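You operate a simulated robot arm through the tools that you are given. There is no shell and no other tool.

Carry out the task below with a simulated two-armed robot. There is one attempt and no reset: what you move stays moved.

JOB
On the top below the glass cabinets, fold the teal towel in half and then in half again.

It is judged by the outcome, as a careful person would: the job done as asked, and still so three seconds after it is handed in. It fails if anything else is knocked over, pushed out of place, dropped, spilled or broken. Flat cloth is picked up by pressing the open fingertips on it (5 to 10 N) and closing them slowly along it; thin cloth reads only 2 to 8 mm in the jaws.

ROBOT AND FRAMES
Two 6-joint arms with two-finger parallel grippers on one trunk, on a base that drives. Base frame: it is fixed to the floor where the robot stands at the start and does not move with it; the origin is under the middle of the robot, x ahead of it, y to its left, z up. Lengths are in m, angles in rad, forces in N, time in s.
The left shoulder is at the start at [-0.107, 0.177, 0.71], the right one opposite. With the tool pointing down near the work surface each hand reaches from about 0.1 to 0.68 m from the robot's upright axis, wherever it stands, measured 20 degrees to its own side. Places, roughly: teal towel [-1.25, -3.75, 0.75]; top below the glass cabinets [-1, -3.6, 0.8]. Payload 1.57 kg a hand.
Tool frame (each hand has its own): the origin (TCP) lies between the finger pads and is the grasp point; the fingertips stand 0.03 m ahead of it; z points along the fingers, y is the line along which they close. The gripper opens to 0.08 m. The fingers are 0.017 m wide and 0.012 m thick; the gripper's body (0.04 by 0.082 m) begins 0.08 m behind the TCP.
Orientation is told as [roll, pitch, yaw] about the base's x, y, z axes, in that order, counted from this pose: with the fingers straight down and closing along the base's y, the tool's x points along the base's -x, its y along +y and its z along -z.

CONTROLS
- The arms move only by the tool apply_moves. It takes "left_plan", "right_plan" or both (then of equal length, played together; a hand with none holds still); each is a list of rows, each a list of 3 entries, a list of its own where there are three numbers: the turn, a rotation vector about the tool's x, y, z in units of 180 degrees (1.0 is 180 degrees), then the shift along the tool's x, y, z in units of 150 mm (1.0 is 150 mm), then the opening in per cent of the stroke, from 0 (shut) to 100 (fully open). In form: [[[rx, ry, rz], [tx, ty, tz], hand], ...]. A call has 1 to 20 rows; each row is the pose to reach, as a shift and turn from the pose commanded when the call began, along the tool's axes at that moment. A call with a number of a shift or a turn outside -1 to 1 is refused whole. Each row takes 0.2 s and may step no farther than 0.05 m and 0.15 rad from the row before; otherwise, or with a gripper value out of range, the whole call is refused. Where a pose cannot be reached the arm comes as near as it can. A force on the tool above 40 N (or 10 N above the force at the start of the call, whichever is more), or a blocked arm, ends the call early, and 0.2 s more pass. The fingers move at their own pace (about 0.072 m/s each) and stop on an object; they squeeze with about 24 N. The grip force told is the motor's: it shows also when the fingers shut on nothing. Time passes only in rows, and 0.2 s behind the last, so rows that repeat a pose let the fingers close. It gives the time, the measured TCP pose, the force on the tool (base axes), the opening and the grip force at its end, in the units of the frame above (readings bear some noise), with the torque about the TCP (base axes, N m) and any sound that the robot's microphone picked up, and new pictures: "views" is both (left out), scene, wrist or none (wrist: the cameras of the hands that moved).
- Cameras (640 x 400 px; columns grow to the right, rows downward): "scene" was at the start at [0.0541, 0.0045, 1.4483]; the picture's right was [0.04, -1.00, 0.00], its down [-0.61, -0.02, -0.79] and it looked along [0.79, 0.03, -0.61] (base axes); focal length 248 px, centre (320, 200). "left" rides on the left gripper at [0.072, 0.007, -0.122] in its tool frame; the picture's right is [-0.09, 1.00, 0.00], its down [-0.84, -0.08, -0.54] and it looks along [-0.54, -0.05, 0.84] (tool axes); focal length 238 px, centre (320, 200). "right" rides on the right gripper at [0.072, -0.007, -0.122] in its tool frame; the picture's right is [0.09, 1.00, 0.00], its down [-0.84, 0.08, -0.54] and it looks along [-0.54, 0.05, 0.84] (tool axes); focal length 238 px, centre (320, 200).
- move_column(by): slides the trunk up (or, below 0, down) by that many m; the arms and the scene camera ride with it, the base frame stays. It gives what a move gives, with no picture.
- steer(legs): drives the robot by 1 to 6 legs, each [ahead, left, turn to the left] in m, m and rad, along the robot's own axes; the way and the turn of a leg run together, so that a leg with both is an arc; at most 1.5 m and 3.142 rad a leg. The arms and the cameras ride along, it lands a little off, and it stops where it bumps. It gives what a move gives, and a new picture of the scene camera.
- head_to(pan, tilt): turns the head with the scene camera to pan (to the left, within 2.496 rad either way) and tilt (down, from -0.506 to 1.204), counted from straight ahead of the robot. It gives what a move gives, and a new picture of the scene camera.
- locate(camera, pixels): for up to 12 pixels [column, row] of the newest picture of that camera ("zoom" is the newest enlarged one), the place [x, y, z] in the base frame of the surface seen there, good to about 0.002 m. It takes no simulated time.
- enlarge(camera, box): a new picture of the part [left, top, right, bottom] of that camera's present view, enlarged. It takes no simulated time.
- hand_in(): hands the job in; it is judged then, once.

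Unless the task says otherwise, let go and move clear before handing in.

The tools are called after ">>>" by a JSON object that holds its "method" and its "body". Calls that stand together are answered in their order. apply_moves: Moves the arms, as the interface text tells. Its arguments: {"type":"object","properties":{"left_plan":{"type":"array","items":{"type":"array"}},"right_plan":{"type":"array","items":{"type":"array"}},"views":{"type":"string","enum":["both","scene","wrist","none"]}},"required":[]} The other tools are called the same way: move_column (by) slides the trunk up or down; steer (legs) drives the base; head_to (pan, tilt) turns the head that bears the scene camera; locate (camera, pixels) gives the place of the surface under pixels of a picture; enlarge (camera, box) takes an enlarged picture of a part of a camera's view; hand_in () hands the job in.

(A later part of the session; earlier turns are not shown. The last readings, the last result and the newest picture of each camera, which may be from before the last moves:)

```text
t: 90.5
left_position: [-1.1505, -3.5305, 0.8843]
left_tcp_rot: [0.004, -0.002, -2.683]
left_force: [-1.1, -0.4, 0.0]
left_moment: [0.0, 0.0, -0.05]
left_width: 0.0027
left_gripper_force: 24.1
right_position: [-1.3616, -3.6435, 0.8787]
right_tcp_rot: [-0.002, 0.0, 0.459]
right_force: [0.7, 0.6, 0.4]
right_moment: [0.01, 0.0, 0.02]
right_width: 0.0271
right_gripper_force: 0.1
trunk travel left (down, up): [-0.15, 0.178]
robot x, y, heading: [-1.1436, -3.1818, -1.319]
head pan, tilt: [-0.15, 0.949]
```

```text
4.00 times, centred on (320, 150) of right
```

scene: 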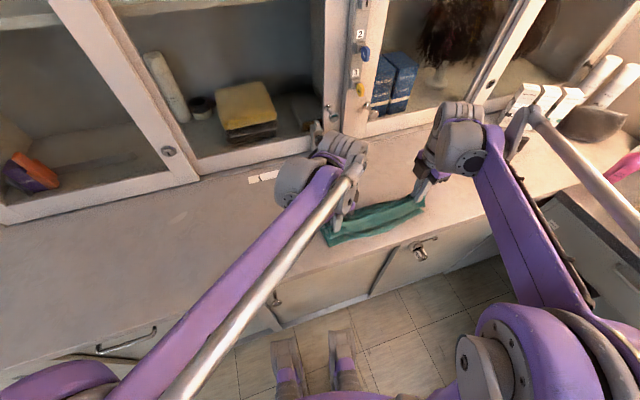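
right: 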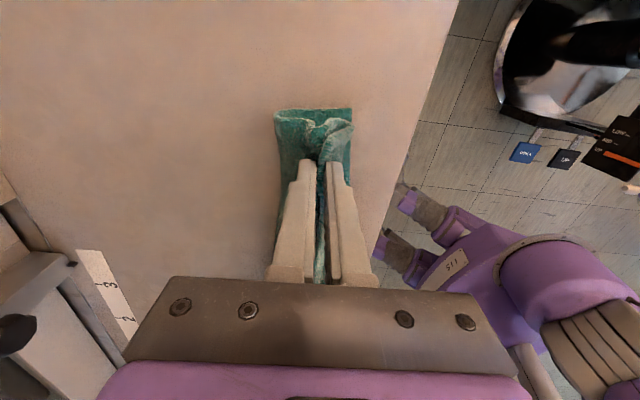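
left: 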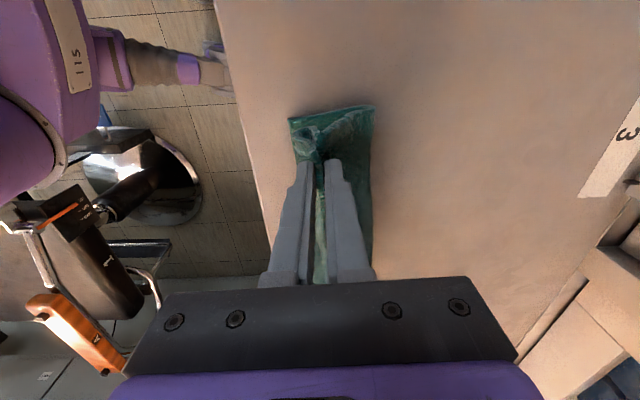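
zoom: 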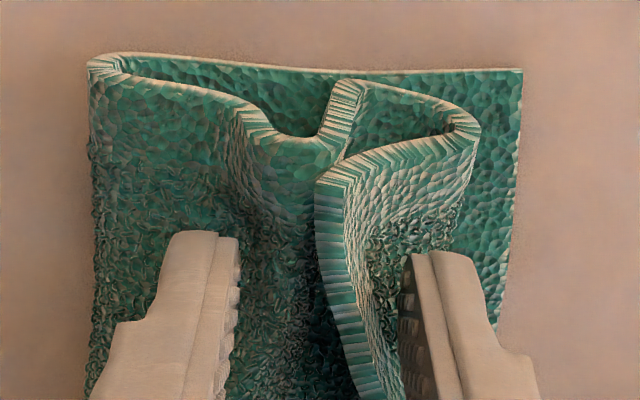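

>>> {"method": "locate", "body": {"camera": "zoom", "pixels": [[330, 200], [340, 270], [360, 340], [300, 200], [290, 260], [290, 330], [320, 310], [310, 160], [260, 130], [345, 100], [240, 250], [390, 260]]}}

```text
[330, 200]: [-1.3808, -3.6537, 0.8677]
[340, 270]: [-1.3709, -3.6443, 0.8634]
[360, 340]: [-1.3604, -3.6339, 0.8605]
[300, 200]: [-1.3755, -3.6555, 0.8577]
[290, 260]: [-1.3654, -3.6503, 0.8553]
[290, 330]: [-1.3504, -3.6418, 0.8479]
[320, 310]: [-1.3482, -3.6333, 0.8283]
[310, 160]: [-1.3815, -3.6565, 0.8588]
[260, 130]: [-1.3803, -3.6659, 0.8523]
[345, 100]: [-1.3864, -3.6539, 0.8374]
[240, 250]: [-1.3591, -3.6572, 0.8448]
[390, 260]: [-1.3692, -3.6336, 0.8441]
```

At the right fingers the rim is at ~0.861 and the under-layer ~0.850. I raise 8 mm, shift 6 mm toward the rim, and close.

>>> {"method": "apply_moves", "body": {"right_plan": [[[0, 0, 0], [0.01, 0.02, -0.03], 34], [[0, 0, 0], [0.027, 0.04, -0.055], 34], [[0, 0, 0], [0.027, 0.04, -0.055], 26], [[0, 0, 0], [0.027, 0.04, -0.055], 18], [[0, 0, 0], [0.027, 0.04, -0.055], 10], [[0, 0, 0], [0.027, 0.04, -0.055], 0], [[0, 0, 0], [0.027, 0.04, -0.055], 0]], "views": "none"}}

>>> {"method": "enlarge", "body": {"camera": "right", "box": [240, 100, 400, 200]}}

```text
t: 92.1
left_position: [-1.1509, -3.5313, 0.8832]
left_tcp_rot: [0.002, 0.001, -2.682]
left_force: [1.1, 0.3, 0.4]
left_moment: [0.02, 0.02, 0.0]
left_width: 0.0026
left_gripper_force: 23.9
right_position: [-1.368, -3.639, 0.8869]
right_tcp_rot: [-0.001, 0.0, 0.459]
right_force: [-0.2, 0.4, -0.1]
right_moment: [-0.03, -0.02, 0.01]
right_width: 0.0029
right_gripper_force: 23.9
trunk travel left (down, up): [-0.15, 0.178]
robot x, y, heading: [-1.1398, -3.1748, -1.317]
head pan, tilt: [-0.15, 0.949]
```

```text
4.00 times, centred on (320, 150) of right
```

zoom: 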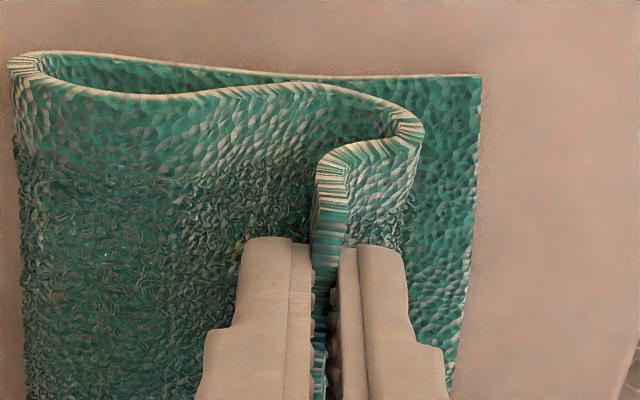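

Right now also holds only the rim (2.9 mm) and the under-layer is free. Both hands now hold the free edge like a sheet; I lift it up and back above the new fold line so the hem unrolls.

>>> {"method": "apply_moves", "body": {"left_plan": [[[0, 0, 0], [0, 0.015, -0.05], 0], [[0, 0, 0], [0, 0.033, -0.1], 0], [[0, 0, 0], [0, 0.06, -0.16], 0], [[0, 0, 0], [0, 0.1, -0.213], 0], [[0, 0, 0], [0, 0.15, -0.275], 0], [[0, 0, 0], [0, 0.2, -0.333], 0]], "right_plan": [[[0, 0, 0], [0, -0.015, -0.05], 0], [[0, 0, 0], [0, -0.033, -0.1], 0], [[0, 0, 0], [0, -0.06, -0.16], 0], [[0, 0, 0], [0, -0.1, -0.213], 0], [[0, 0, 0], [0, -0.15, -0.275], 0], [[0, 0, 0], [0, -0.2, -0.333], 0]]}}

>>> {"method": "enlarge", "body": {"camera": "left", "box": [220, 60, 460, 210]}}

>>> {"method": "enlarge", "body": {"camera": "right", "box": [200, 60, 440, 210]}}

```text
t: 93.5
left_position: [-1.1376, -3.5577, 0.9323]
left_tcp_rot: [-0.002, 0.0, -2.682]
left_force: [0.2, 0.4, -0.6]
left_moment: [0.0, 0.02, -0.03]
left_width: 0.0027
left_gripper_force: 23.5
right_position: [-1.3548, -3.6659, 0.937]
right_tcp_rot: [-0.002, 0.0, 0.46]
right_force: [0.7, 0.0, -0.4]
right_moment: [-0.01, 0.0, -0.03]
right_width: 0.0027
right_gripper_force: 23.8
trunk travel left (down, up): [-0.15, 0.178]
robot x, y, heading: [-1.1421, -3.1775, -1.323]
head pan, tilt: [-0.15, 0.949]
```

scene: 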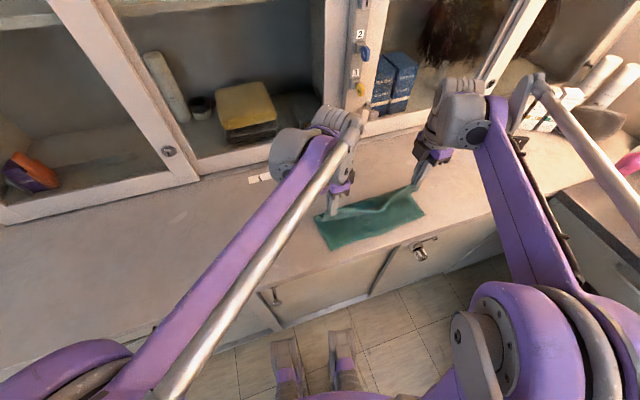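
right: 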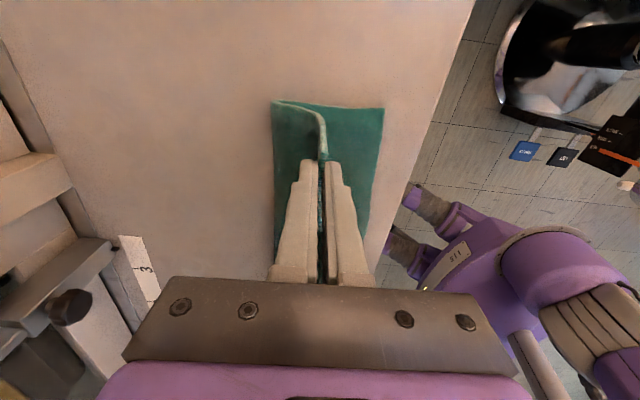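
left: 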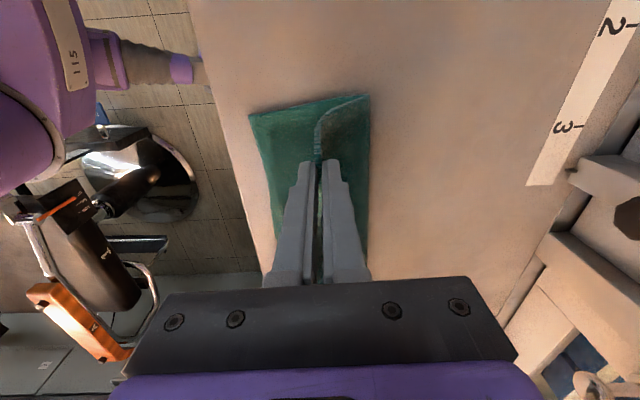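

```text
2.67 times, centred on (340, 135) of left
```

zoom: 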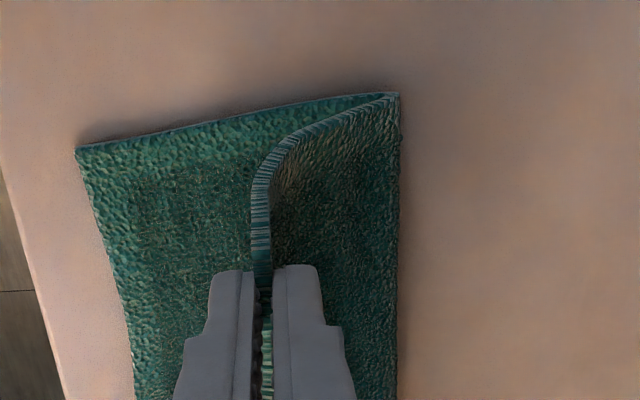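

```text
2.67 times, centred on (320, 135) of right
```

zoom: 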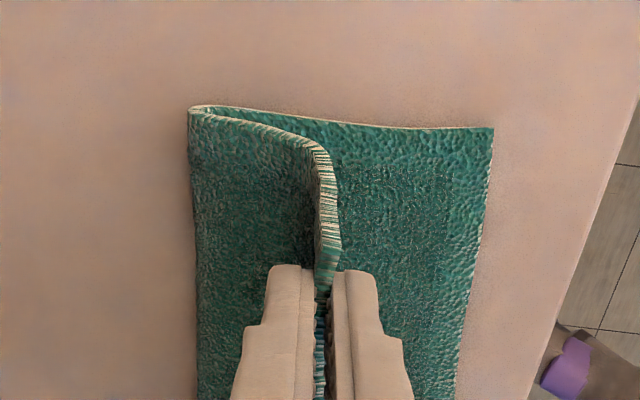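

The hem is completely unrolled and both edges are held cleanly. I measure the front corners and present crease to plan the landing.

>>> {"method": "locate", "body": {"camera": "zoom", "pixels": [[491, 131], [480, 220], [193, 118], [196, 200], [328, 200], [322, 160], [210, 106], [460, 380]]}}

>>> {"method": "locate", "body": {"camera": "left", "pixels": [[251, 117], [262, 170], [369, 97], [369, 150], [318, 140], [345, 103], [272, 215], [368, 200]]}}

```text
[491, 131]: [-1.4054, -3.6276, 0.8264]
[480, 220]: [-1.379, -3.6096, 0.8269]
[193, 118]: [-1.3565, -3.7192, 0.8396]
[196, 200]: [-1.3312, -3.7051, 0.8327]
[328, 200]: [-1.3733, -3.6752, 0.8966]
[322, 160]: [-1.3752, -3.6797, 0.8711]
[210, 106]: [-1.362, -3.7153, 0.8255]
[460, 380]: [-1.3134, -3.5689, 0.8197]
```

```text
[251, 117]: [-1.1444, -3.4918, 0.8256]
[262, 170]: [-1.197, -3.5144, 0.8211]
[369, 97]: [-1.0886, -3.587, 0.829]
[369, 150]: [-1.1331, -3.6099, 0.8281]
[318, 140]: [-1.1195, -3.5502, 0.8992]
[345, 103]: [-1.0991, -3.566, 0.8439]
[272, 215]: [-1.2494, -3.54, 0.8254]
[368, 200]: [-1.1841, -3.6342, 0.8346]
```

The crease now sits at v=2.737 with front corners at 2.627/2.634, i.e. almost an exact half. I lower the free edge along an arc onto the front edge while tilting the fingers forward to 45°.

>>> {"method": "apply_moves", "body": {"left_plan": [[[-0.0444, 0, 0], [0, -0.115, 0.024], 0], [[-0.0889, 0, 0], [0, -0.222, 0.103], 0], [[-0.1333, 0, 0], [0, -0.315, 0.193], 0], [[-0.1778, 0, 0], [0, -0.397, 0.286], 0]], "right_plan": [[[0.0444, 0, 0], [0, 0.121, 0.05], 0], [[0.0889, 0, 0], [0, 0.229, 0.13], 0], [[0.1333, 0, 0], [0, 0.321, 0.223], 0], [[0.1778, 0, 0], [0, 0.397, 0.317], 0]]}}

>>> {"method": "enlarge", "body": {"camera": "left", "box": [220, 60, 460, 210]}}

>>> {"method": "enlarge", "body": {"camera": "right", "box": [200, 60, 440, 210]}}

```text
t: 94.5
left_position: [-1.1628, -3.5027, 0.8922]
left_tcp_rot: [0.562, -0.002, -2.682]
left_force: [0.2, -0.9, -0.1]
left_moment: [0.06, 0.01, 0.02]
left_width: 0.0025
left_gripper_force: 24.3
right_position: [-1.3812, -3.6105, 0.8894]
right_tcp_rot: [-0.563, 0.0, 0.459]
right_force: [-0.9, -0.4, 0.2]
right_moment: [0.03, 0.02, 0.0]
right_width: 0.0027
right_gripper_force: 24.1
trunk travel left (down, up): [-0.15, 0.178]
robot x, y, heading: [-1.1419, -3.1812, -1.321]
head pan, tilt: [-0.15, 0.949]
```

scene: 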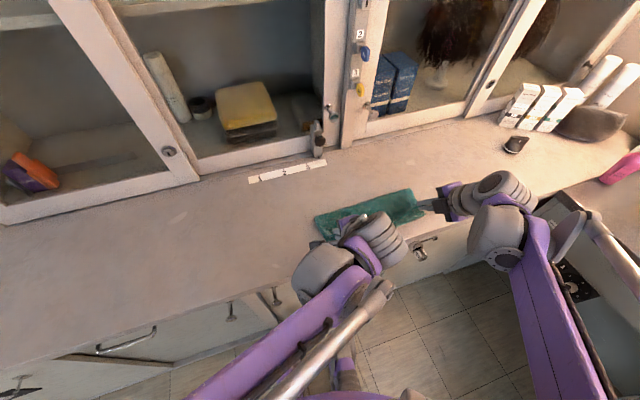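
right: 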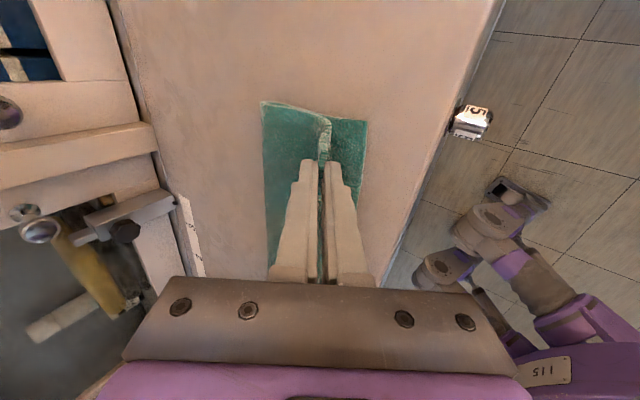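
left: 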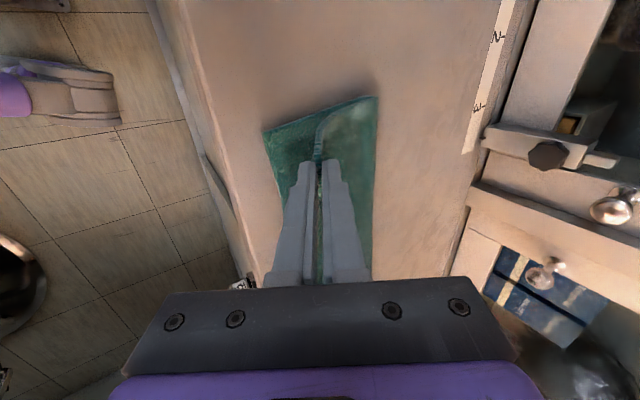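

```text
2.67 times, centred on (340, 135) of left
```

zoom: 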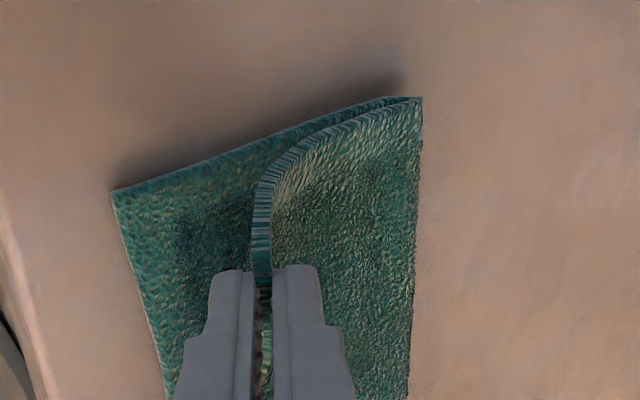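

```text
2.67 times, centred on (320, 135) of right
```

zoom: 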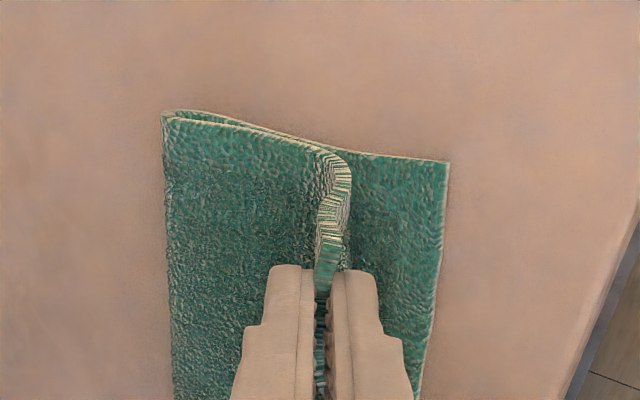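

The edge is coming down well, leaning toward the robot. I finish the arc to just above the front edge with a bit more tilt.

>>> {"method": "apply_moves", "body": {"left_plan": [[[-0.0372, 0, 0], [0, -0.098, 0.063], 0], [[-0.0706, 0, 0], [0, -0.161, 0.0957], 0], [[-0.104, 0, 0], [0, -0.21, 0.122], 0]], "right_plan": [[[0.0372, 0, 0], [0, 0.0805, 0.0525], 0], [[0.0706, 0, 0], [0, 0.138, 0.0877], 0], [[0.104, 0, 0], [0, 0.187, 0.1147], 0]]}}

>>> {"method": "enlarge", "body": {"camera": "left", "box": [220, 60, 460, 210]}}

>>> {"method": "enlarge", "body": {"camera": "right", "box": [200, 60, 440, 210]}}

```text
t: 95.3
left_position: [-1.1706, -3.4856, 0.8581]
left_tcp_rot: [0.889, 0.0, -2.684]
left_force: [0.1, -0.3, -0.5]
left_moment: [0.04, 0.03, 0.0]
left_width: 0.003
left_gripper_force: 23.7
right_position: [-1.3882, -3.5987, 0.8616]
right_tcp_rot: [-0.888, 0.001, 0.459]
right_force: [-0.1, 0.0, -0.3]
right_moment: [0.04, 0.05, -0.02]
right_width: 0.0027
right_gripper_force: 23.9
trunk travel left (down, up): [-0.15, 0.178]
robot x, y, heading: [-1.1426, -3.1816, -1.32]
head pan, tilt: [-0.15, 0.949]
```

scene: 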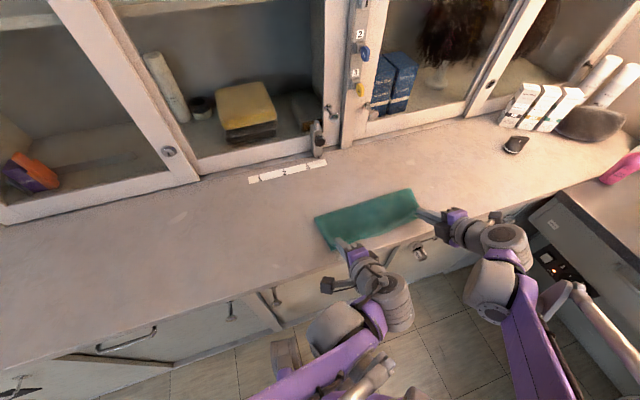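
right: 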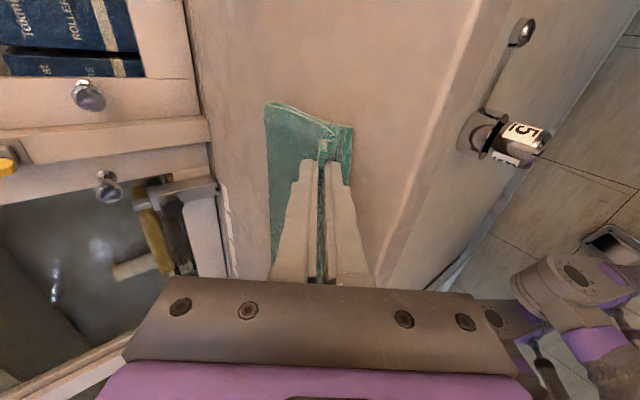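
left: 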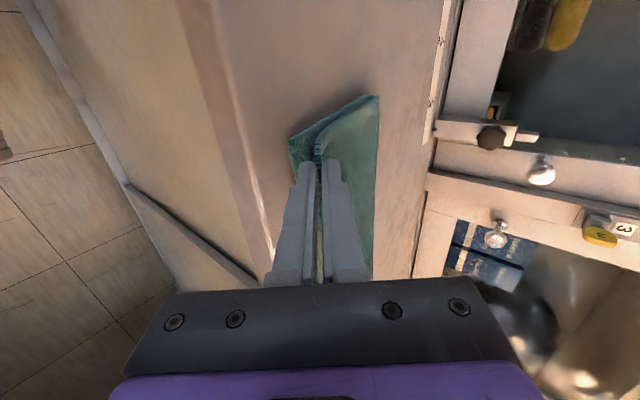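

```text
2.67 times, centred on (340, 135) of left
```

zoom: 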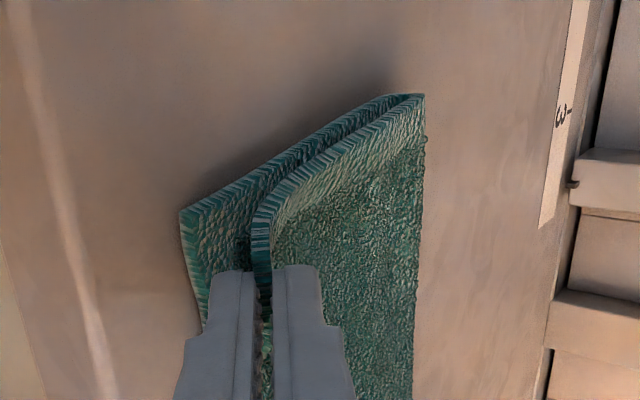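

```text
2.67 times, centred on (320, 135) of right
```

zoom: 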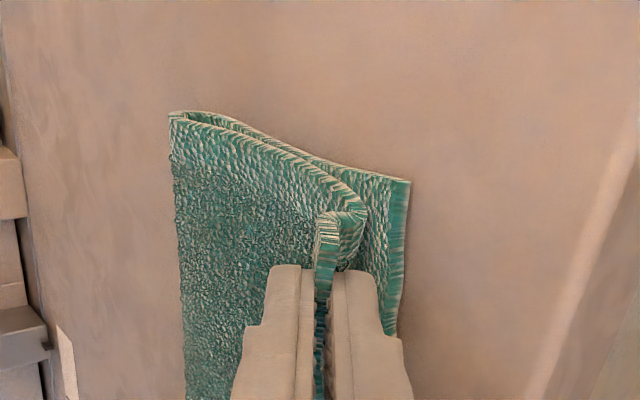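

Left lies neatly; on the right the cloth bulges slightly past the pinch, so there's ~1 cm slack there. I draw the right hand 1 cm toward the robot to straighten it.

>>> {"method": "apply_moves", "body": {"right_plan": [[[0, 0, 0], [0, 0.026, -0.022], 0], [[0, 0, 0], [0, 0.052, -0.043], 0], [[0, 0, 0], [0, 0.052, -0.043], 0]], "views": "none"}}

>>> {"method": "enlarge", "body": {"camera": "right", "box": [200, 60, 440, 210]}}

>>> {"method": "enlarge", "body": {"camera": "scene", "box": [290, 170, 450, 270]}}

```text
t: 96.1
left_position: [-1.1707, -3.4858, 0.8577]
left_tcp_rot: [0.887, 0.001, -2.684]
left_force: [-0.7, -0.3, 0.7]
left_moment: [0.04, -0.01, 0.0]
left_width: 0.0029
left_gripper_force: 23.7
right_position: [-1.3919, -3.59, 0.8593]
right_tcp_rot: [-0.888, 0.0, 0.458]
right_force: [-0.4, 0.0, 0.6]
right_moment: [0.08, 0.0, -0.03]
right_width: 0.0027
right_gripper_force: 24.2
trunk travel left (down, up): [-0.15, 0.178]
robot x, y, heading: [-1.142, -3.1804, -1.323]
head pan, tilt: [-0.15, 0.949]
```

```text
2.67 times, centred on (320, 135) of right
```

zoom: 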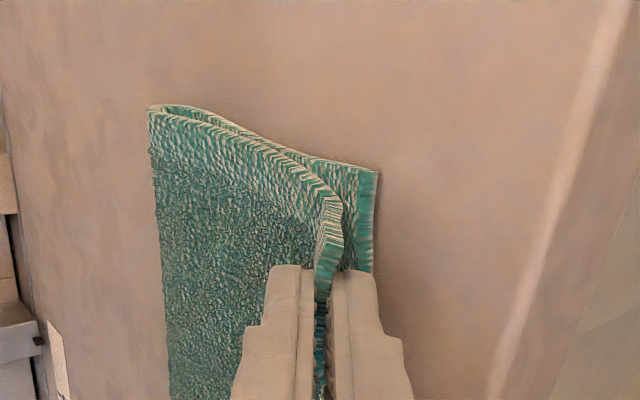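

```text
4.00 times, centred on (370, 220) of scene
```

zoom: 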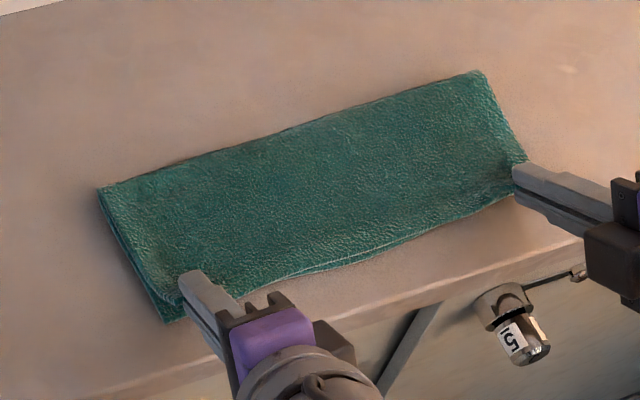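

The strip now lies folded exactly in half in the zoomed view, edges together at the front. I open slightly and slide the fingers straight back off the edge.

>>> {"method": "apply_moves", "body": {"left_plan": [[[0, 0, 0], [0, 0, -0.005], 7], [[0, 0, 0], [0, 0, -0.03], 10], [[0, 0, 0], [0, 0, -0.08], 13], [[0, 0, 0], [0, 0, -0.15], 16], [[0, 0, 0], [0, 0, -0.25], 20], [[0, 0, 0], [0, 0, -0.35], 20]], "right_plan": [[[0, 0, 0], [0, 0, -0.005], 7], [[0, 0, 0], [0, 0, -0.03], 10], [[0, 0, 0], [0, 0, -0.08], 13], [[0, 0, 0], [0, 0, -0.15], 16], [[0, 0, 0], [0, 0, -0.25], 20], [[0, 0, 0], [0, 0, -0.35], 20]], "views": "scene"}}

>>> {"method": "enlarge", "body": {"camera": "scene", "box": [290, 170, 450, 270]}}

```text
t: 97.5
left_position: [-1.1898, -3.45, 0.8916]
left_tcp_rot: [0.885, 0.0, -2.685]
left_force: [-0.6, -0.7, 0.3]
left_moment: [-0.01, 0.01, 0.02]
left_width: 0.016
left_gripper_force: 0.1
right_position: [-1.4031, -3.5678, 0.8917]
right_tcp_rot: [-0.888, -0.006, 0.496]
right_force: [0.1, -0.6, 0.0]
right_moment: [-0.01, -0.04, -0.03]
right_width: 0.0163
right_gripper_force: 0.1
trunk travel left (down, up): [-0.15, 0.178]
robot x, y, heading: [-1.1436, -3.1758, -1.316]
head pan, tilt: [-0.15, 0.949]
```

scene: 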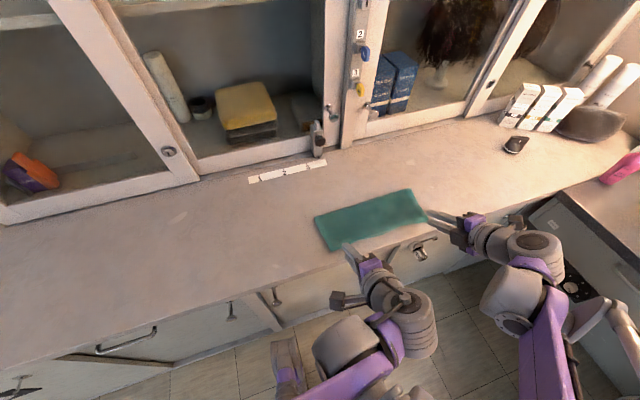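

```text
4.00 times, centred on (370, 220) of scene
```

zoom: 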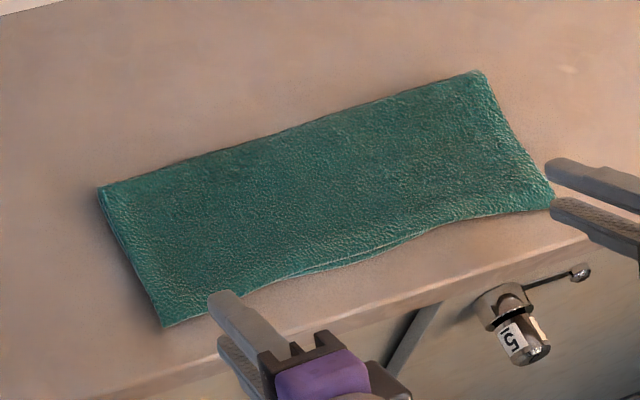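

The first fold is done very neatly. Now I raise both hands, untilt them, and move the left one aside.

>>> {"method": "apply_moves", "body": {"left_plan": [[[0, 0, 0], [0.05, 0.1, -0.08], 20], [[0.045, 0, 0], [0.15, 0.2, -0.16], 20], [[0.09, 0, 0], [0.25, 0.3, -0.24], 20], [[0.135, 0, 0], [0.35, 0.414, -0.336], 20], [[0.18, 0, 0], [0.45, 0.414, -0.336], 20], [[0.225, 0, 0], [0.55, 0.414, -0.336], 20], [[0.265, 0, 0], [0.65, 0.414, -0.336], 20], [[0.283, 0, 0], [0.75, 0.414, -0.336], 20]], "right_plan": [[[0, 0, 0], [0, -0.1, -0.08], 45], [[-0.045, 0, 0], [0, -0.2, -0.16], 45], [[-0.09, 0, 0], [0, -0.3, -0.24], 45], [[-0.135, 0, 0], [0, -0.414, -0.336], 45], [[-0.18, 0, 0], [0, -0.45, -0.36], 45], [[-0.225, 0, 0], [0, -0.5, -0.4], 45], [[-0.265, 0, 0], [0, -0.5, -0.4], 45], [[-0.283, 0, 0], [0, -0.5, -0.4], 45]], "views": "scene"}}

```text
t: 99.3
left_position: [-1.0879, -3.4013, 0.9687]
left_tcp_rot: [-0.004, 0.0, -2.684]
left_force: [-0.4, -0.6, -0.3]
left_moment: [0.01, -0.02, -0.01]
left_width: 0.0162
left_gripper_force: 0.0
right_position: [-1.4106, -3.5549, 0.9871]
right_tcp_rot: [0.005, -0.002, 0.459]
right_force: [-0.1, 0.1, 0.6]
right_moment: [0.0, 0.0, 0.0]
right_width: 0.0361
right_gripper_force: 0.1
trunk travel left (down, up): [-0.15, 0.178]
robot x, y, heading: [-1.1404, -3.1772, -1.32]
head pan, tilt: [-0.15, 0.949]
```

scene: 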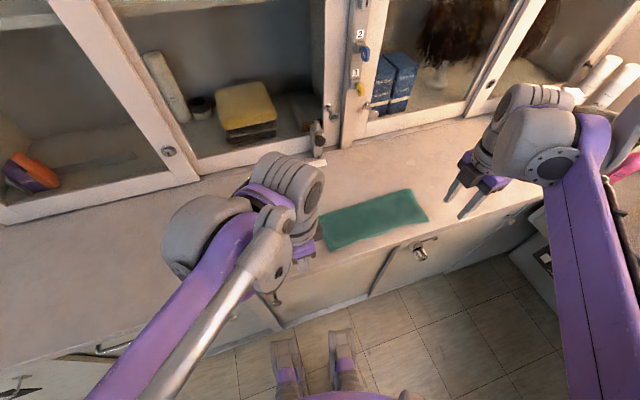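

I locate the strip's corners in the scene view for the second fold.

>>> {"method": "enlarge", "body": {"camera": "scene", "box": [300, 175, 440, 262]}}

```text
4.57 times, centred on (370, 218) of scene
```

zoom: 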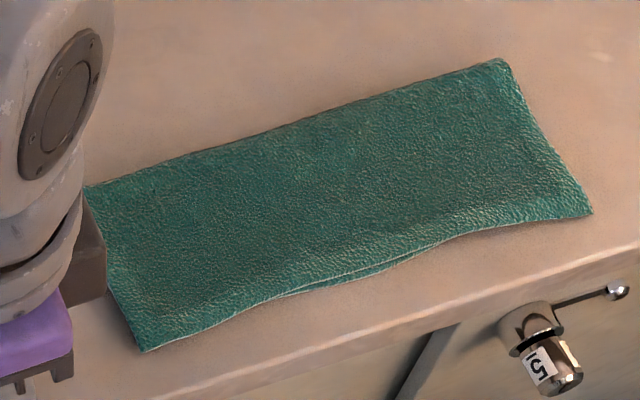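

>>> {"method": "locate", "body": {"camera": "zoom", "pixels": [[146, 346], [90, 190], [502, 62], [588, 211], [115, 270], [545, 130], [300, 125], [340, 280], [320, 200], [450, 235], [250, 310], [400, 95]]}}

>>> {"method": "apply_moves", "body": {"left_plan": [[[0, 0, -0.0455], [0.08, 0, -0.02], 20], [[0, 0, -0.091], [0.16, 0, -0.05], 20], [[0, 0, -0.1364], [0.25, 0, -0.08], 20], [[0, 0, -0.1818], [0.33, 0, -0.1], 20], [[0, 0, -0.2273], [0.41, 0, -0.13], 20], [[0, 0, -0.2727], [0.49, 0, -0.15], 20], [[0, 0, -0.3182], [0.57, 0, -0.18], 20], [[0, 0, -0.3636], [0.65, 0, -0.2], 20], [[0, 0, -0.409], [0.73, 0, -0.22], 20], [[0, 0, -0.4545], [0.82, 0, -0.25], 20], [[0, 0, -0.5], [0.9, 0, -0.27], 20]], "right_plan": [[[0, 0, 0.0455], [0, 0, 0], 45], [[0, 0, 0.091], [0, 0, 0], 45], [[0, 0, 0.1364], [0, 0, 0], 45], [[0, 0, 0.1818], [0, 0, 0], 45], [[0, 0, 0.2273], [0, 0, 0], 45], [[0, 0, 0.2727], [0, 0, 0], 45], [[0, 0, 0.3182], [0, 0, 0], 45], [[0, 0, 0.3636], [0, 0, 0], 45], [[0, 0, 0.409], [0, 0, 0], 45], [[0, 0, 0.4545], [0, 0, 0], 45], [[0, 0, 0.5], [0, 0, 0], 45]], "views": "none"}}

```text
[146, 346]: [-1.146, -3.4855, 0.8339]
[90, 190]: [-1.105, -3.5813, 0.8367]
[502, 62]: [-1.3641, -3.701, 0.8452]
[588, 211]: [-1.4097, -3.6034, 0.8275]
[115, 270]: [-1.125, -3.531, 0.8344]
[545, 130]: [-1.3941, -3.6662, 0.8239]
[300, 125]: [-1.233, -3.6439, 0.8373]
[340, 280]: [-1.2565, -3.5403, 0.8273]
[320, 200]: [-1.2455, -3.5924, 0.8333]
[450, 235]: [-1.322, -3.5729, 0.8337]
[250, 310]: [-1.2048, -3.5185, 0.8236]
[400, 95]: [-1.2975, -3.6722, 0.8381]
```

```text
t: 101.7
left_position: [-0.9668, -3.3414, 1.0116]
left_tcp_rot: [-0.001, 0.004, -1.109]
left_force: [0.2, 0.5, -0.2]
left_moment: [0.02, 0.02, -0.01]
left_width: 0.0162
left_gripper_force: 0.1
right_position: [-1.4114, -3.5545, 0.9876]
right_tcp_rot: [0.001, 0.002, -1.117]
right_force: [-0.4, 0.5, 0.4]
right_moment: [-0.04, 0.01, 0.01]
right_width: 0.0359
right_gripper_force: 0.2
trunk travel left (down, up): [-0.15, 0.178]
robot x, y, heading: [-1.143, -3.1768, -1.319]
head pan, tilt: [-0.15, 0.949]
```

Strip corners: FL(-1.146,-3.486), BL≈(-1.100,-3.583), BR(-1.364,-3.701), FR(-1.410,-3.603), about 0.289 x 0.108 m. I'll take the left end with the right hand and fold it over to the right; moving the right hand above the middle of the left end.

>>> {"method": "apply_moves", "body": {"right_plan": [[[0, 0, 0.001], [-0.09, 0.215, -0.05], 45], [[0, 0, 0.002], [-0.18, 0.43, -0.1], 45], [[0, 0, 0.003], [-0.27, 0.645, -0.1], 45], [[0, 0, 0.004], [-0.36, 0.86, -0.1], 45]], "views": "none"}}

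>>> {"method": "apply_moves", "body": {"right_plan": [[[0, 0, 0], [-0.09, 0.215, 0], 45], [[0, 0, 0], [-0.18, 0.43, 0.1], 45], [[0, 0, 0], [-0.27, 0.645, 0.3], 45], [[0, 0, 0], [-0.36, 0.86, 0.5], 45], [[0, 0, 0], [-0.36, 0.86, 0.65], 45]], "views": "both"}}

```text
t: 102.7
left_position: [-0.9681, -3.3409, 1.0117]
left_tcp_rot: [0.003, 0.004, -1.11]
left_force: [-0.6, 0.4, 0.1]
left_moment: [-0.01, 0.01, -0.03]
left_width: 0.0165
left_gripper_force: 0.0
right_position: [-1.2675, -3.5469, 1.0039]
right_tcp_rot: [0.001, 0.001, -1.125]
right_force: [0.0, -0.8, -0.5]
right_moment: [-0.03, 0.02, -0.01]
right_width: 0.036
right_gripper_force: 0.1
trunk travel left (down, up): [-0.15, 0.178]
robot x, y, heading: [-1.1395, -3.1797, -1.32]
head pan, tilt: [-0.15, 0.949]
```

```text
t: 103.9
left_position: [-0.9687, -3.3418, 1.0114]
left_tcp_rot: [0.001, 0.002, -1.113]
left_force: [-0.1, 0.9, -0.4]
left_moment: [0.01, 0.01, -0.01]
left_width: 0.0162
left_gripper_force: 0.1
right_position: [-1.1294, -3.5404, 0.9047]
right_tcp_rot: [0.001, 0.0, -1.126]
right_force: [-1.0, 1.3, -0.2]
right_moment: [-0.03, -0.01, 0.02]
right_width: 0.0358
right_gripper_force: 0.1
trunk travel left (down, up): [-0.15, 0.178]
robot x, y, heading: [-1.1397, -3.1795, -1.321]
head pan, tilt: [-0.15, 0.949]
```

scene: 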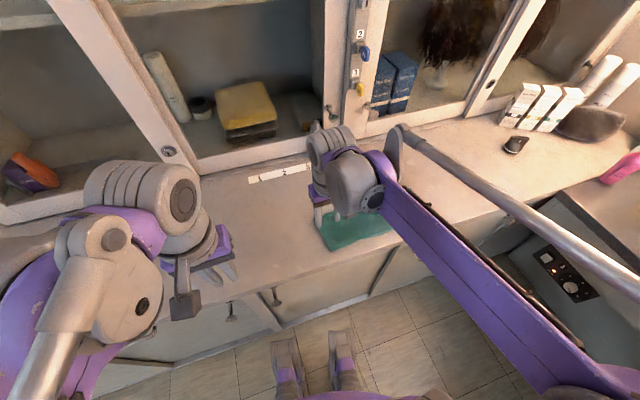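
right: 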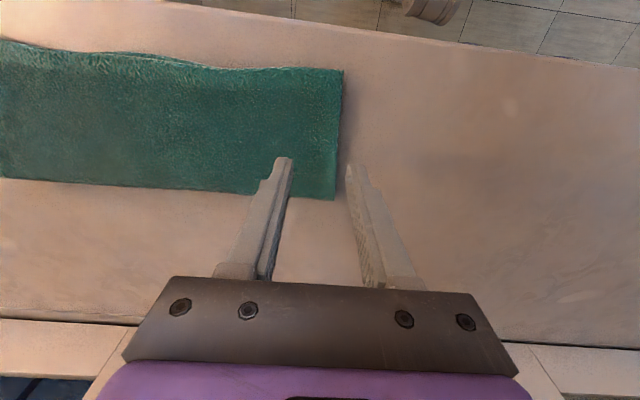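

The right view shows the strip's left end at x≈340 (rows 70–198), between the fingers at 285 (on cloth) and 352 (off cloth). I locate the end exactly.

>>> {"method": "locate", "body": {"camera": "right", "pixels": [[341, 73], [339, 105], [337, 135], [336, 165], [333, 196], [250, 190], [250, 70], [300, 130], [360, 130], [100, 182]]}}

```text
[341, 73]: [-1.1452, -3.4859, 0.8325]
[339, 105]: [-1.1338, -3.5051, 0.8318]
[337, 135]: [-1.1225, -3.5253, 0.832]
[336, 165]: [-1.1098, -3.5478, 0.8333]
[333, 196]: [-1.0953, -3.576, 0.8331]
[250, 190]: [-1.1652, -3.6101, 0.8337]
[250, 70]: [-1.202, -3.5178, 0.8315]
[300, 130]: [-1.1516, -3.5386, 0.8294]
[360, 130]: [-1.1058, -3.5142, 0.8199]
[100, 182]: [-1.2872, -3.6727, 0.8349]
```

I fine-tune position and yaw, tilt the hand 6° so the outer finger sits lower than the inner one, and lower near the cloth.

>>> {"method": "apply_moves", "body": {"right_plan": [[[0.016, 0, -0.005], [0.015, 0.02, 0.05], 45], [[0.033, 0, -0.0099], [0.027, 0.035, 0.1], 45], [[0.033, 0, -0.0099], [0.027, 0.035, 0.18], 45], [[0.033, 0, -0.0099], [0.027, 0.035, 0.24], 45]], "views": "wrist"}}

```text
t: 104.9
left_position: [-0.9673, -3.342, 1.0121]
left_tcp_rot: [-0.001, 0.004, -1.112]
left_force: [-0.4, -0.3, 0.1]
left_moment: [0.0, 0.0, 0.0]
left_width: 0.0158
left_gripper_force: 0.1
right_position: [-1.1269, -3.5336, 0.8687]
right_tcp_rot: [-0.102, 0.003, -1.094]
right_force: [0.0, 0.5, 0.1]
right_moment: [0.0, 0.04, -0.01]
right_width: 0.0364
right_gripper_force: 0.1
trunk travel left (down, up): [-0.15, 0.178]
robot x, y, heading: [-1.1426, -3.1806, -1.317]
head pan, tilt: [-0.15, 0.949]
```

right: 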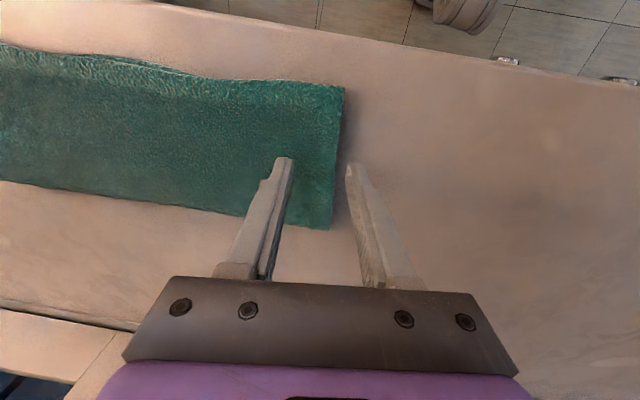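

The cloth's end lies between the fingers, 5 mm from the outer one. Lowering toward contact.

>>> {"method": "apply_moves", "body": {"right_plan": [[[0, 0, 0], [0, 0, 0.03], 45], [[0, 0, 0], [0, 0, 0.06], 45], [[0, 0, 0], [0, 0, 0.075], 45], [[0, 0, 0], [0, 0, 0.085], 45], [[0, 0, 0], [0, 0, 0.085], 45]], "views": "none"}}

```text
t: 106.1
left_position: [-0.9677, -3.341, 1.0109]
left_tcp_rot: [-0.001, 0.004, -1.112]
left_force: [0.8, 0.5, -0.3]
left_moment: [-0.02, -0.02, 0.01]
left_width: 0.0158
left_gripper_force: 0.0
right_position: [-1.128, -3.5328, 0.8554]
right_tcp_rot: [-0.104, 0.003, -1.095]
right_force: [0.1, -0.5, 0.3]
right_moment: [0.0, 0.05, -0.04]
right_width: 0.0359
right_gripper_force: 0.0
trunk travel left (down, up): [-0.15, 0.178]
robot x, y, heading: [-1.1416, -3.1786, -1.322]
head pan, tilt: [-0.15, 0.949]
```

>>> {"method": "apply_moves", "body": {"right_plan": [[[0, 0, 0], [0, 0, 0.007], 45], [[0, 0, 0], [0, 0, 0.01], 45], [[0, 0, 0], [0, 0, 0.01], 45]], "views": "wrist"}}

```text
t: 106.9
left_position: [-0.9675, -3.3421, 1.0114]
left_tcp_rot: [0.0, 0.003, -1.111]
left_force: [-0.9, -0.3, -0.6]
left_moment: [0.0, -0.01, 0.01]
left_width: 0.0161
left_gripper_force: 0.1
right_position: [-1.1286, -3.5325, 0.8546]
right_tcp_rot: [-0.104, 0.005, -1.094]
right_force: [0.5, 0.5, 3.6]
right_moment: [-0.07, 0.06, 0.02]
right_width: 0.0359
right_gripper_force: 0.1
trunk travel left (down, up): [-0.15, 0.178]
robot x, y, heading: [-1.1425, -3.1814, -1.32]
head pan, tilt: [-0.15, 0.949]
```

right: 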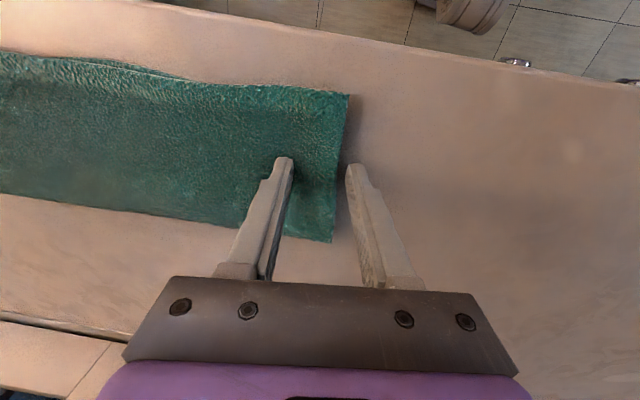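

Contact at 3.6 N with the inner finger dimpling the cloth. A bit more pressure, then a partial slow close to watch.

>>> {"method": "apply_moves", "body": {"right_plan": [[[0, 0, 0], [0, 0, 0.004], 45], [[0, 0, 0], [0, 0, 0.006], 45], [[0, 0, 0], [0, 0, 0.006], 41], [[0, 0, 0], [0, 0, 0.006], 37], [[0, 0, 0], [0, 0, 0.006], 33], [[0, 0, 0], [0, 0, 0.006], 29], [[0, 0, 0], [0, 0, 0.006], 25]], "views": "wrist"}}

>>> {"method": "enlarge", "body": {"camera": "right", "box": [240, 100, 400, 200]}}

```text
t: 108.5
left_position: [-0.9672, -3.3409, 1.0113]
left_tcp_rot: [0.0, 0.002, -1.113]
left_force: [0.0, 0.6, -0.1]
left_moment: [0.01, -0.03, -0.03]
left_width: 0.0161
left_gripper_force: 0.1
right_position: [-1.1284, -3.5328, 0.8533]
right_tcp_rot: [-0.102, 0.003, -1.096]
right_force: [0.4, -0.4, 10.2]
right_moment: [-0.04, 0.12, 0.0]
right_width: 0.0203
right_gripper_force: 0.5
trunk travel left (down, up): [-0.15, 0.178]
robot x, y, heading: [-1.1393, -3.1791, -1.318]
head pan, tilt: [-0.15, 0.949]
```

right: 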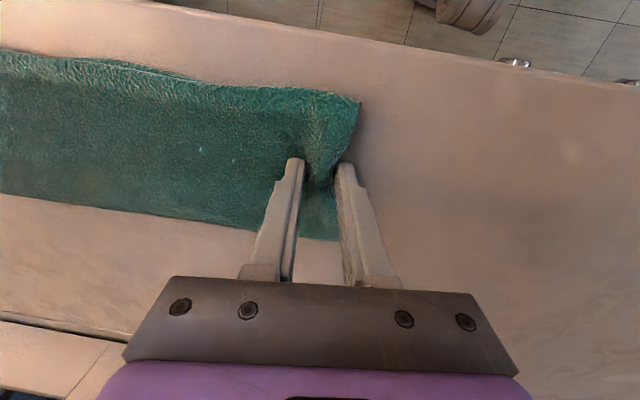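

```text
4.00 times, centred on (320, 150) of right
```

zoom: 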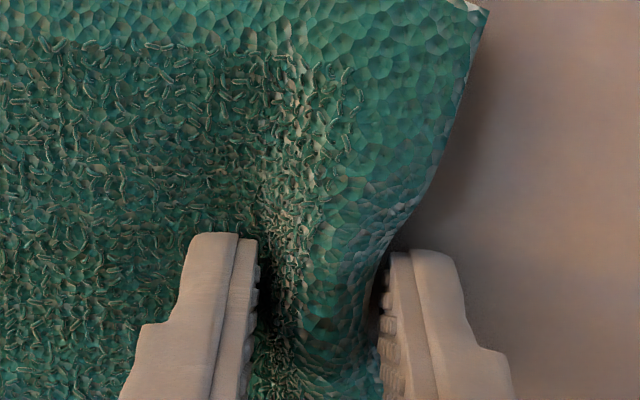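

The outer finger is pushing the end in and a ridge is forming. I continue closing slowly.

>>> {"method": "apply_moves", "body": {"right_plan": [[[0, 0, 0], [0, 0, 0], 21], [[0, 0, 0], [0, 0, 0], 17], [[0, 0, 0], [0, 0, 0], 13], [[0, 0, 0], [0, 0, 0], 9], [[0, 0, 0], [0, 0, 0], 5], [[0, 0, 0], [0, 0, 0], 0], [[0, 0, 0], [0, 0, 0], 0]], "views": "none"}}

>>> {"method": "enlarge", "body": {"camera": "right", "box": [240, 100, 400, 200]}}

```text
t: 110.1
left_position: [-0.9677, -3.3414, 1.0107]
left_tcp_rot: [0.0, 0.0, -1.111]
left_force: [0.0, -0.3, -0.7]
left_moment: [0.02, 0.01, 0.01]
left_width: 0.016
left_gripper_force: 0.0
right_position: [-1.1292, -3.5331, 0.8538]
right_tcp_rot: [-0.102, 0.003, -1.093]
right_force: [-2.7, -2.7, 20.7]
right_moment: [-0.16, 0.23, 0.01]
right_width: 0.0075
right_gripper_force: 24.3
trunk travel left (down, up): [-0.15, 0.178]
robot x, y, heading: [-1.1472, -3.1792, -1.315]
head pan, tilt: [-0.15, 0.949]
```

```text
4.00 times, centred on (320, 150) of right
```

zoom: 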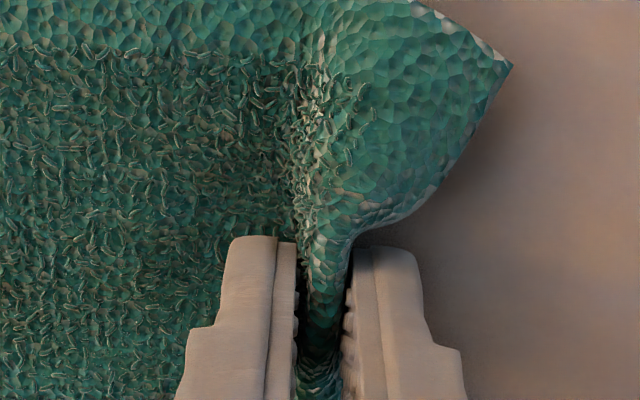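

Grip is 7.5 mm thick — probably both layers. I lift 5 cm and inspect.

>>> {"method": "apply_moves", "body": {"right_plan": [[[0, 0, 0], [0, -0.01, -0.07], 0], [[0, 0, 0], [0, -0.02, -0.15], 0], [[0, 0, 0], [0, -0.04, -0.25], 0], [[0, 0, 0], [0, -0.07, -0.35], 0]], "views": "both"}}

>>> {"method": "enlarge", "body": {"camera": "right", "box": [220, 60, 460, 210]}}

>>> {"method": "enlarge", "body": {"camera": "scene", "box": [290, 160, 450, 260]}}

```text
t: 111.1
left_position: [-0.9663, -3.3409, 1.0117]
left_tcp_rot: [-0.001, 0.001, -1.114]
left_force: [0.0, 1.2, 0.3]
left_moment: [0.01, -0.02, -0.04]
left_width: 0.0158
left_gripper_force: 0.0
right_position: [-1.1342, -3.5369, 0.9072]
right_tcp_rot: [-0.104, 0.004, -1.094]
right_force: [-0.3, 1.3, -0.4]
right_moment: [-0.01, 0.04, -0.03]
right_width: 0.0062
right_gripper_force: 23.9
trunk travel left (down, up): [-0.15, 0.178]
robot x, y, heading: [-1.1456, -3.1758, -1.319]
head pan, tilt: [-0.15, 0.949]
```

scene: 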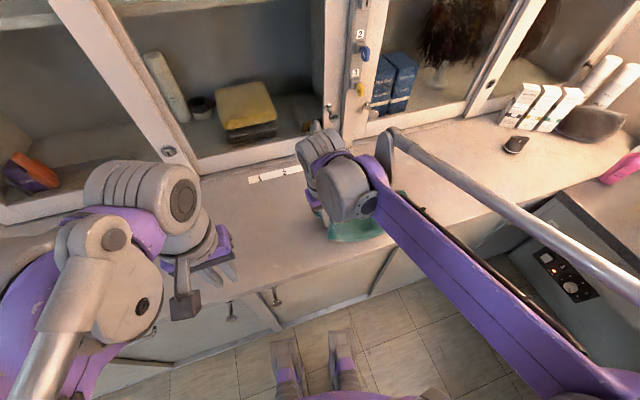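
right: 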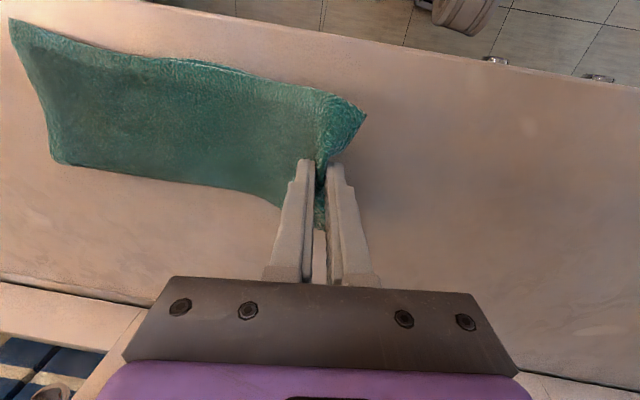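

```text
2.67 times, centred on (340, 135) of right
```

zoom: 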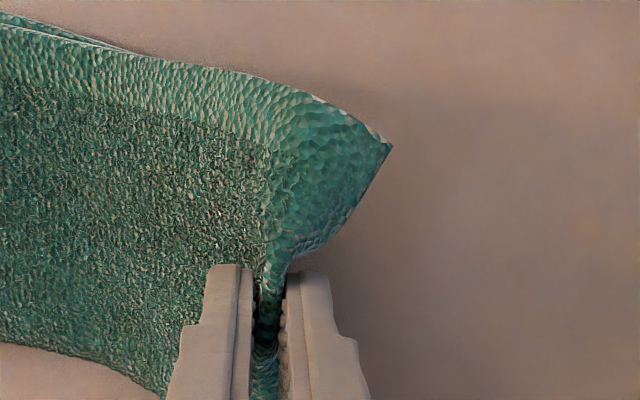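

```text
4.00 times, centred on (370, 210) of scene
```

zoom: 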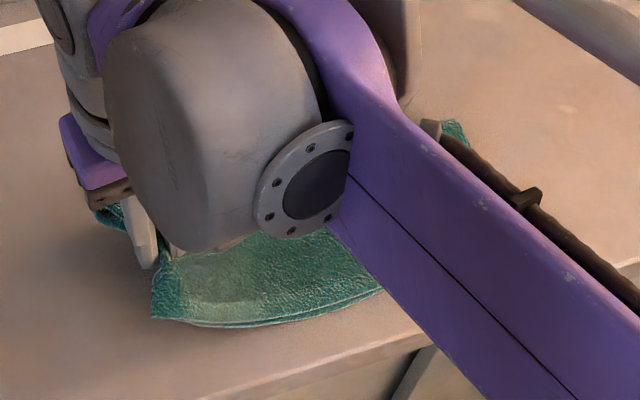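

I use the left wrist camera to see the lifted end from the side.

>>> {"method": "enlarge", "body": {"camera": "left", "box": [0, 0, 640, 400]}}

>>> {"method": "locate", "body": {"camera": "right", "pixels": [[366, 113], [340, 155], [320, 95], [300, 90], [280, 80], [250, 75], [320, 220], [285, 205], [260, 195], [200, 185], [330, 130], [150, 120]]}}

```text
1.00 times, centred on (320, 200) of left (not enlarged: the box is as wide or as high as the picture)
```

zoom: 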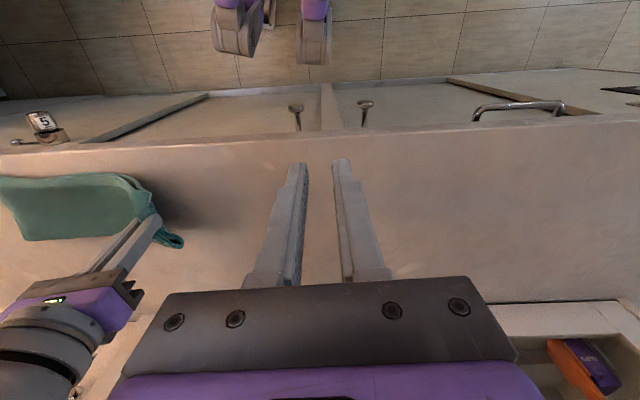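

```text
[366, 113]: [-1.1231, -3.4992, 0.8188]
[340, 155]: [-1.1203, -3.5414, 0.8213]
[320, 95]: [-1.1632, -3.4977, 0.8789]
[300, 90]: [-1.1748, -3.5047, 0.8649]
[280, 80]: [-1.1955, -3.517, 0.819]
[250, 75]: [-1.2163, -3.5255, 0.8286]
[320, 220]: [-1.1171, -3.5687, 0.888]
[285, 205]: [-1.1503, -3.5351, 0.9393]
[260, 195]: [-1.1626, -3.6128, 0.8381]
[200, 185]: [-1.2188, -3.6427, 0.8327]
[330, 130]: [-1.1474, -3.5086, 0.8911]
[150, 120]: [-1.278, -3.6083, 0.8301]
```

>>> {"method": "enlarge", "body": {"camera": "left", "box": [60, 150, 220, 260]}}

```text
3.64 times, centred on (140, 205) of left
```

zoom: 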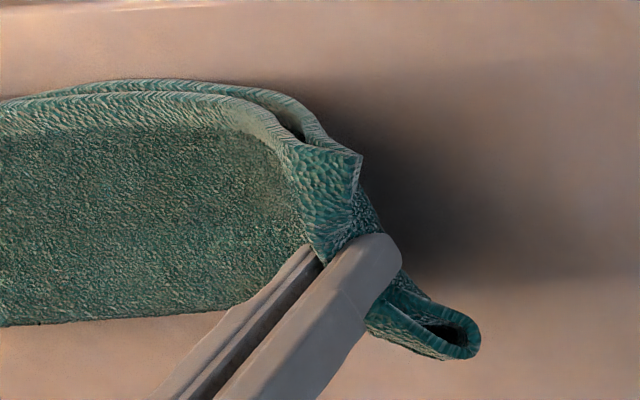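

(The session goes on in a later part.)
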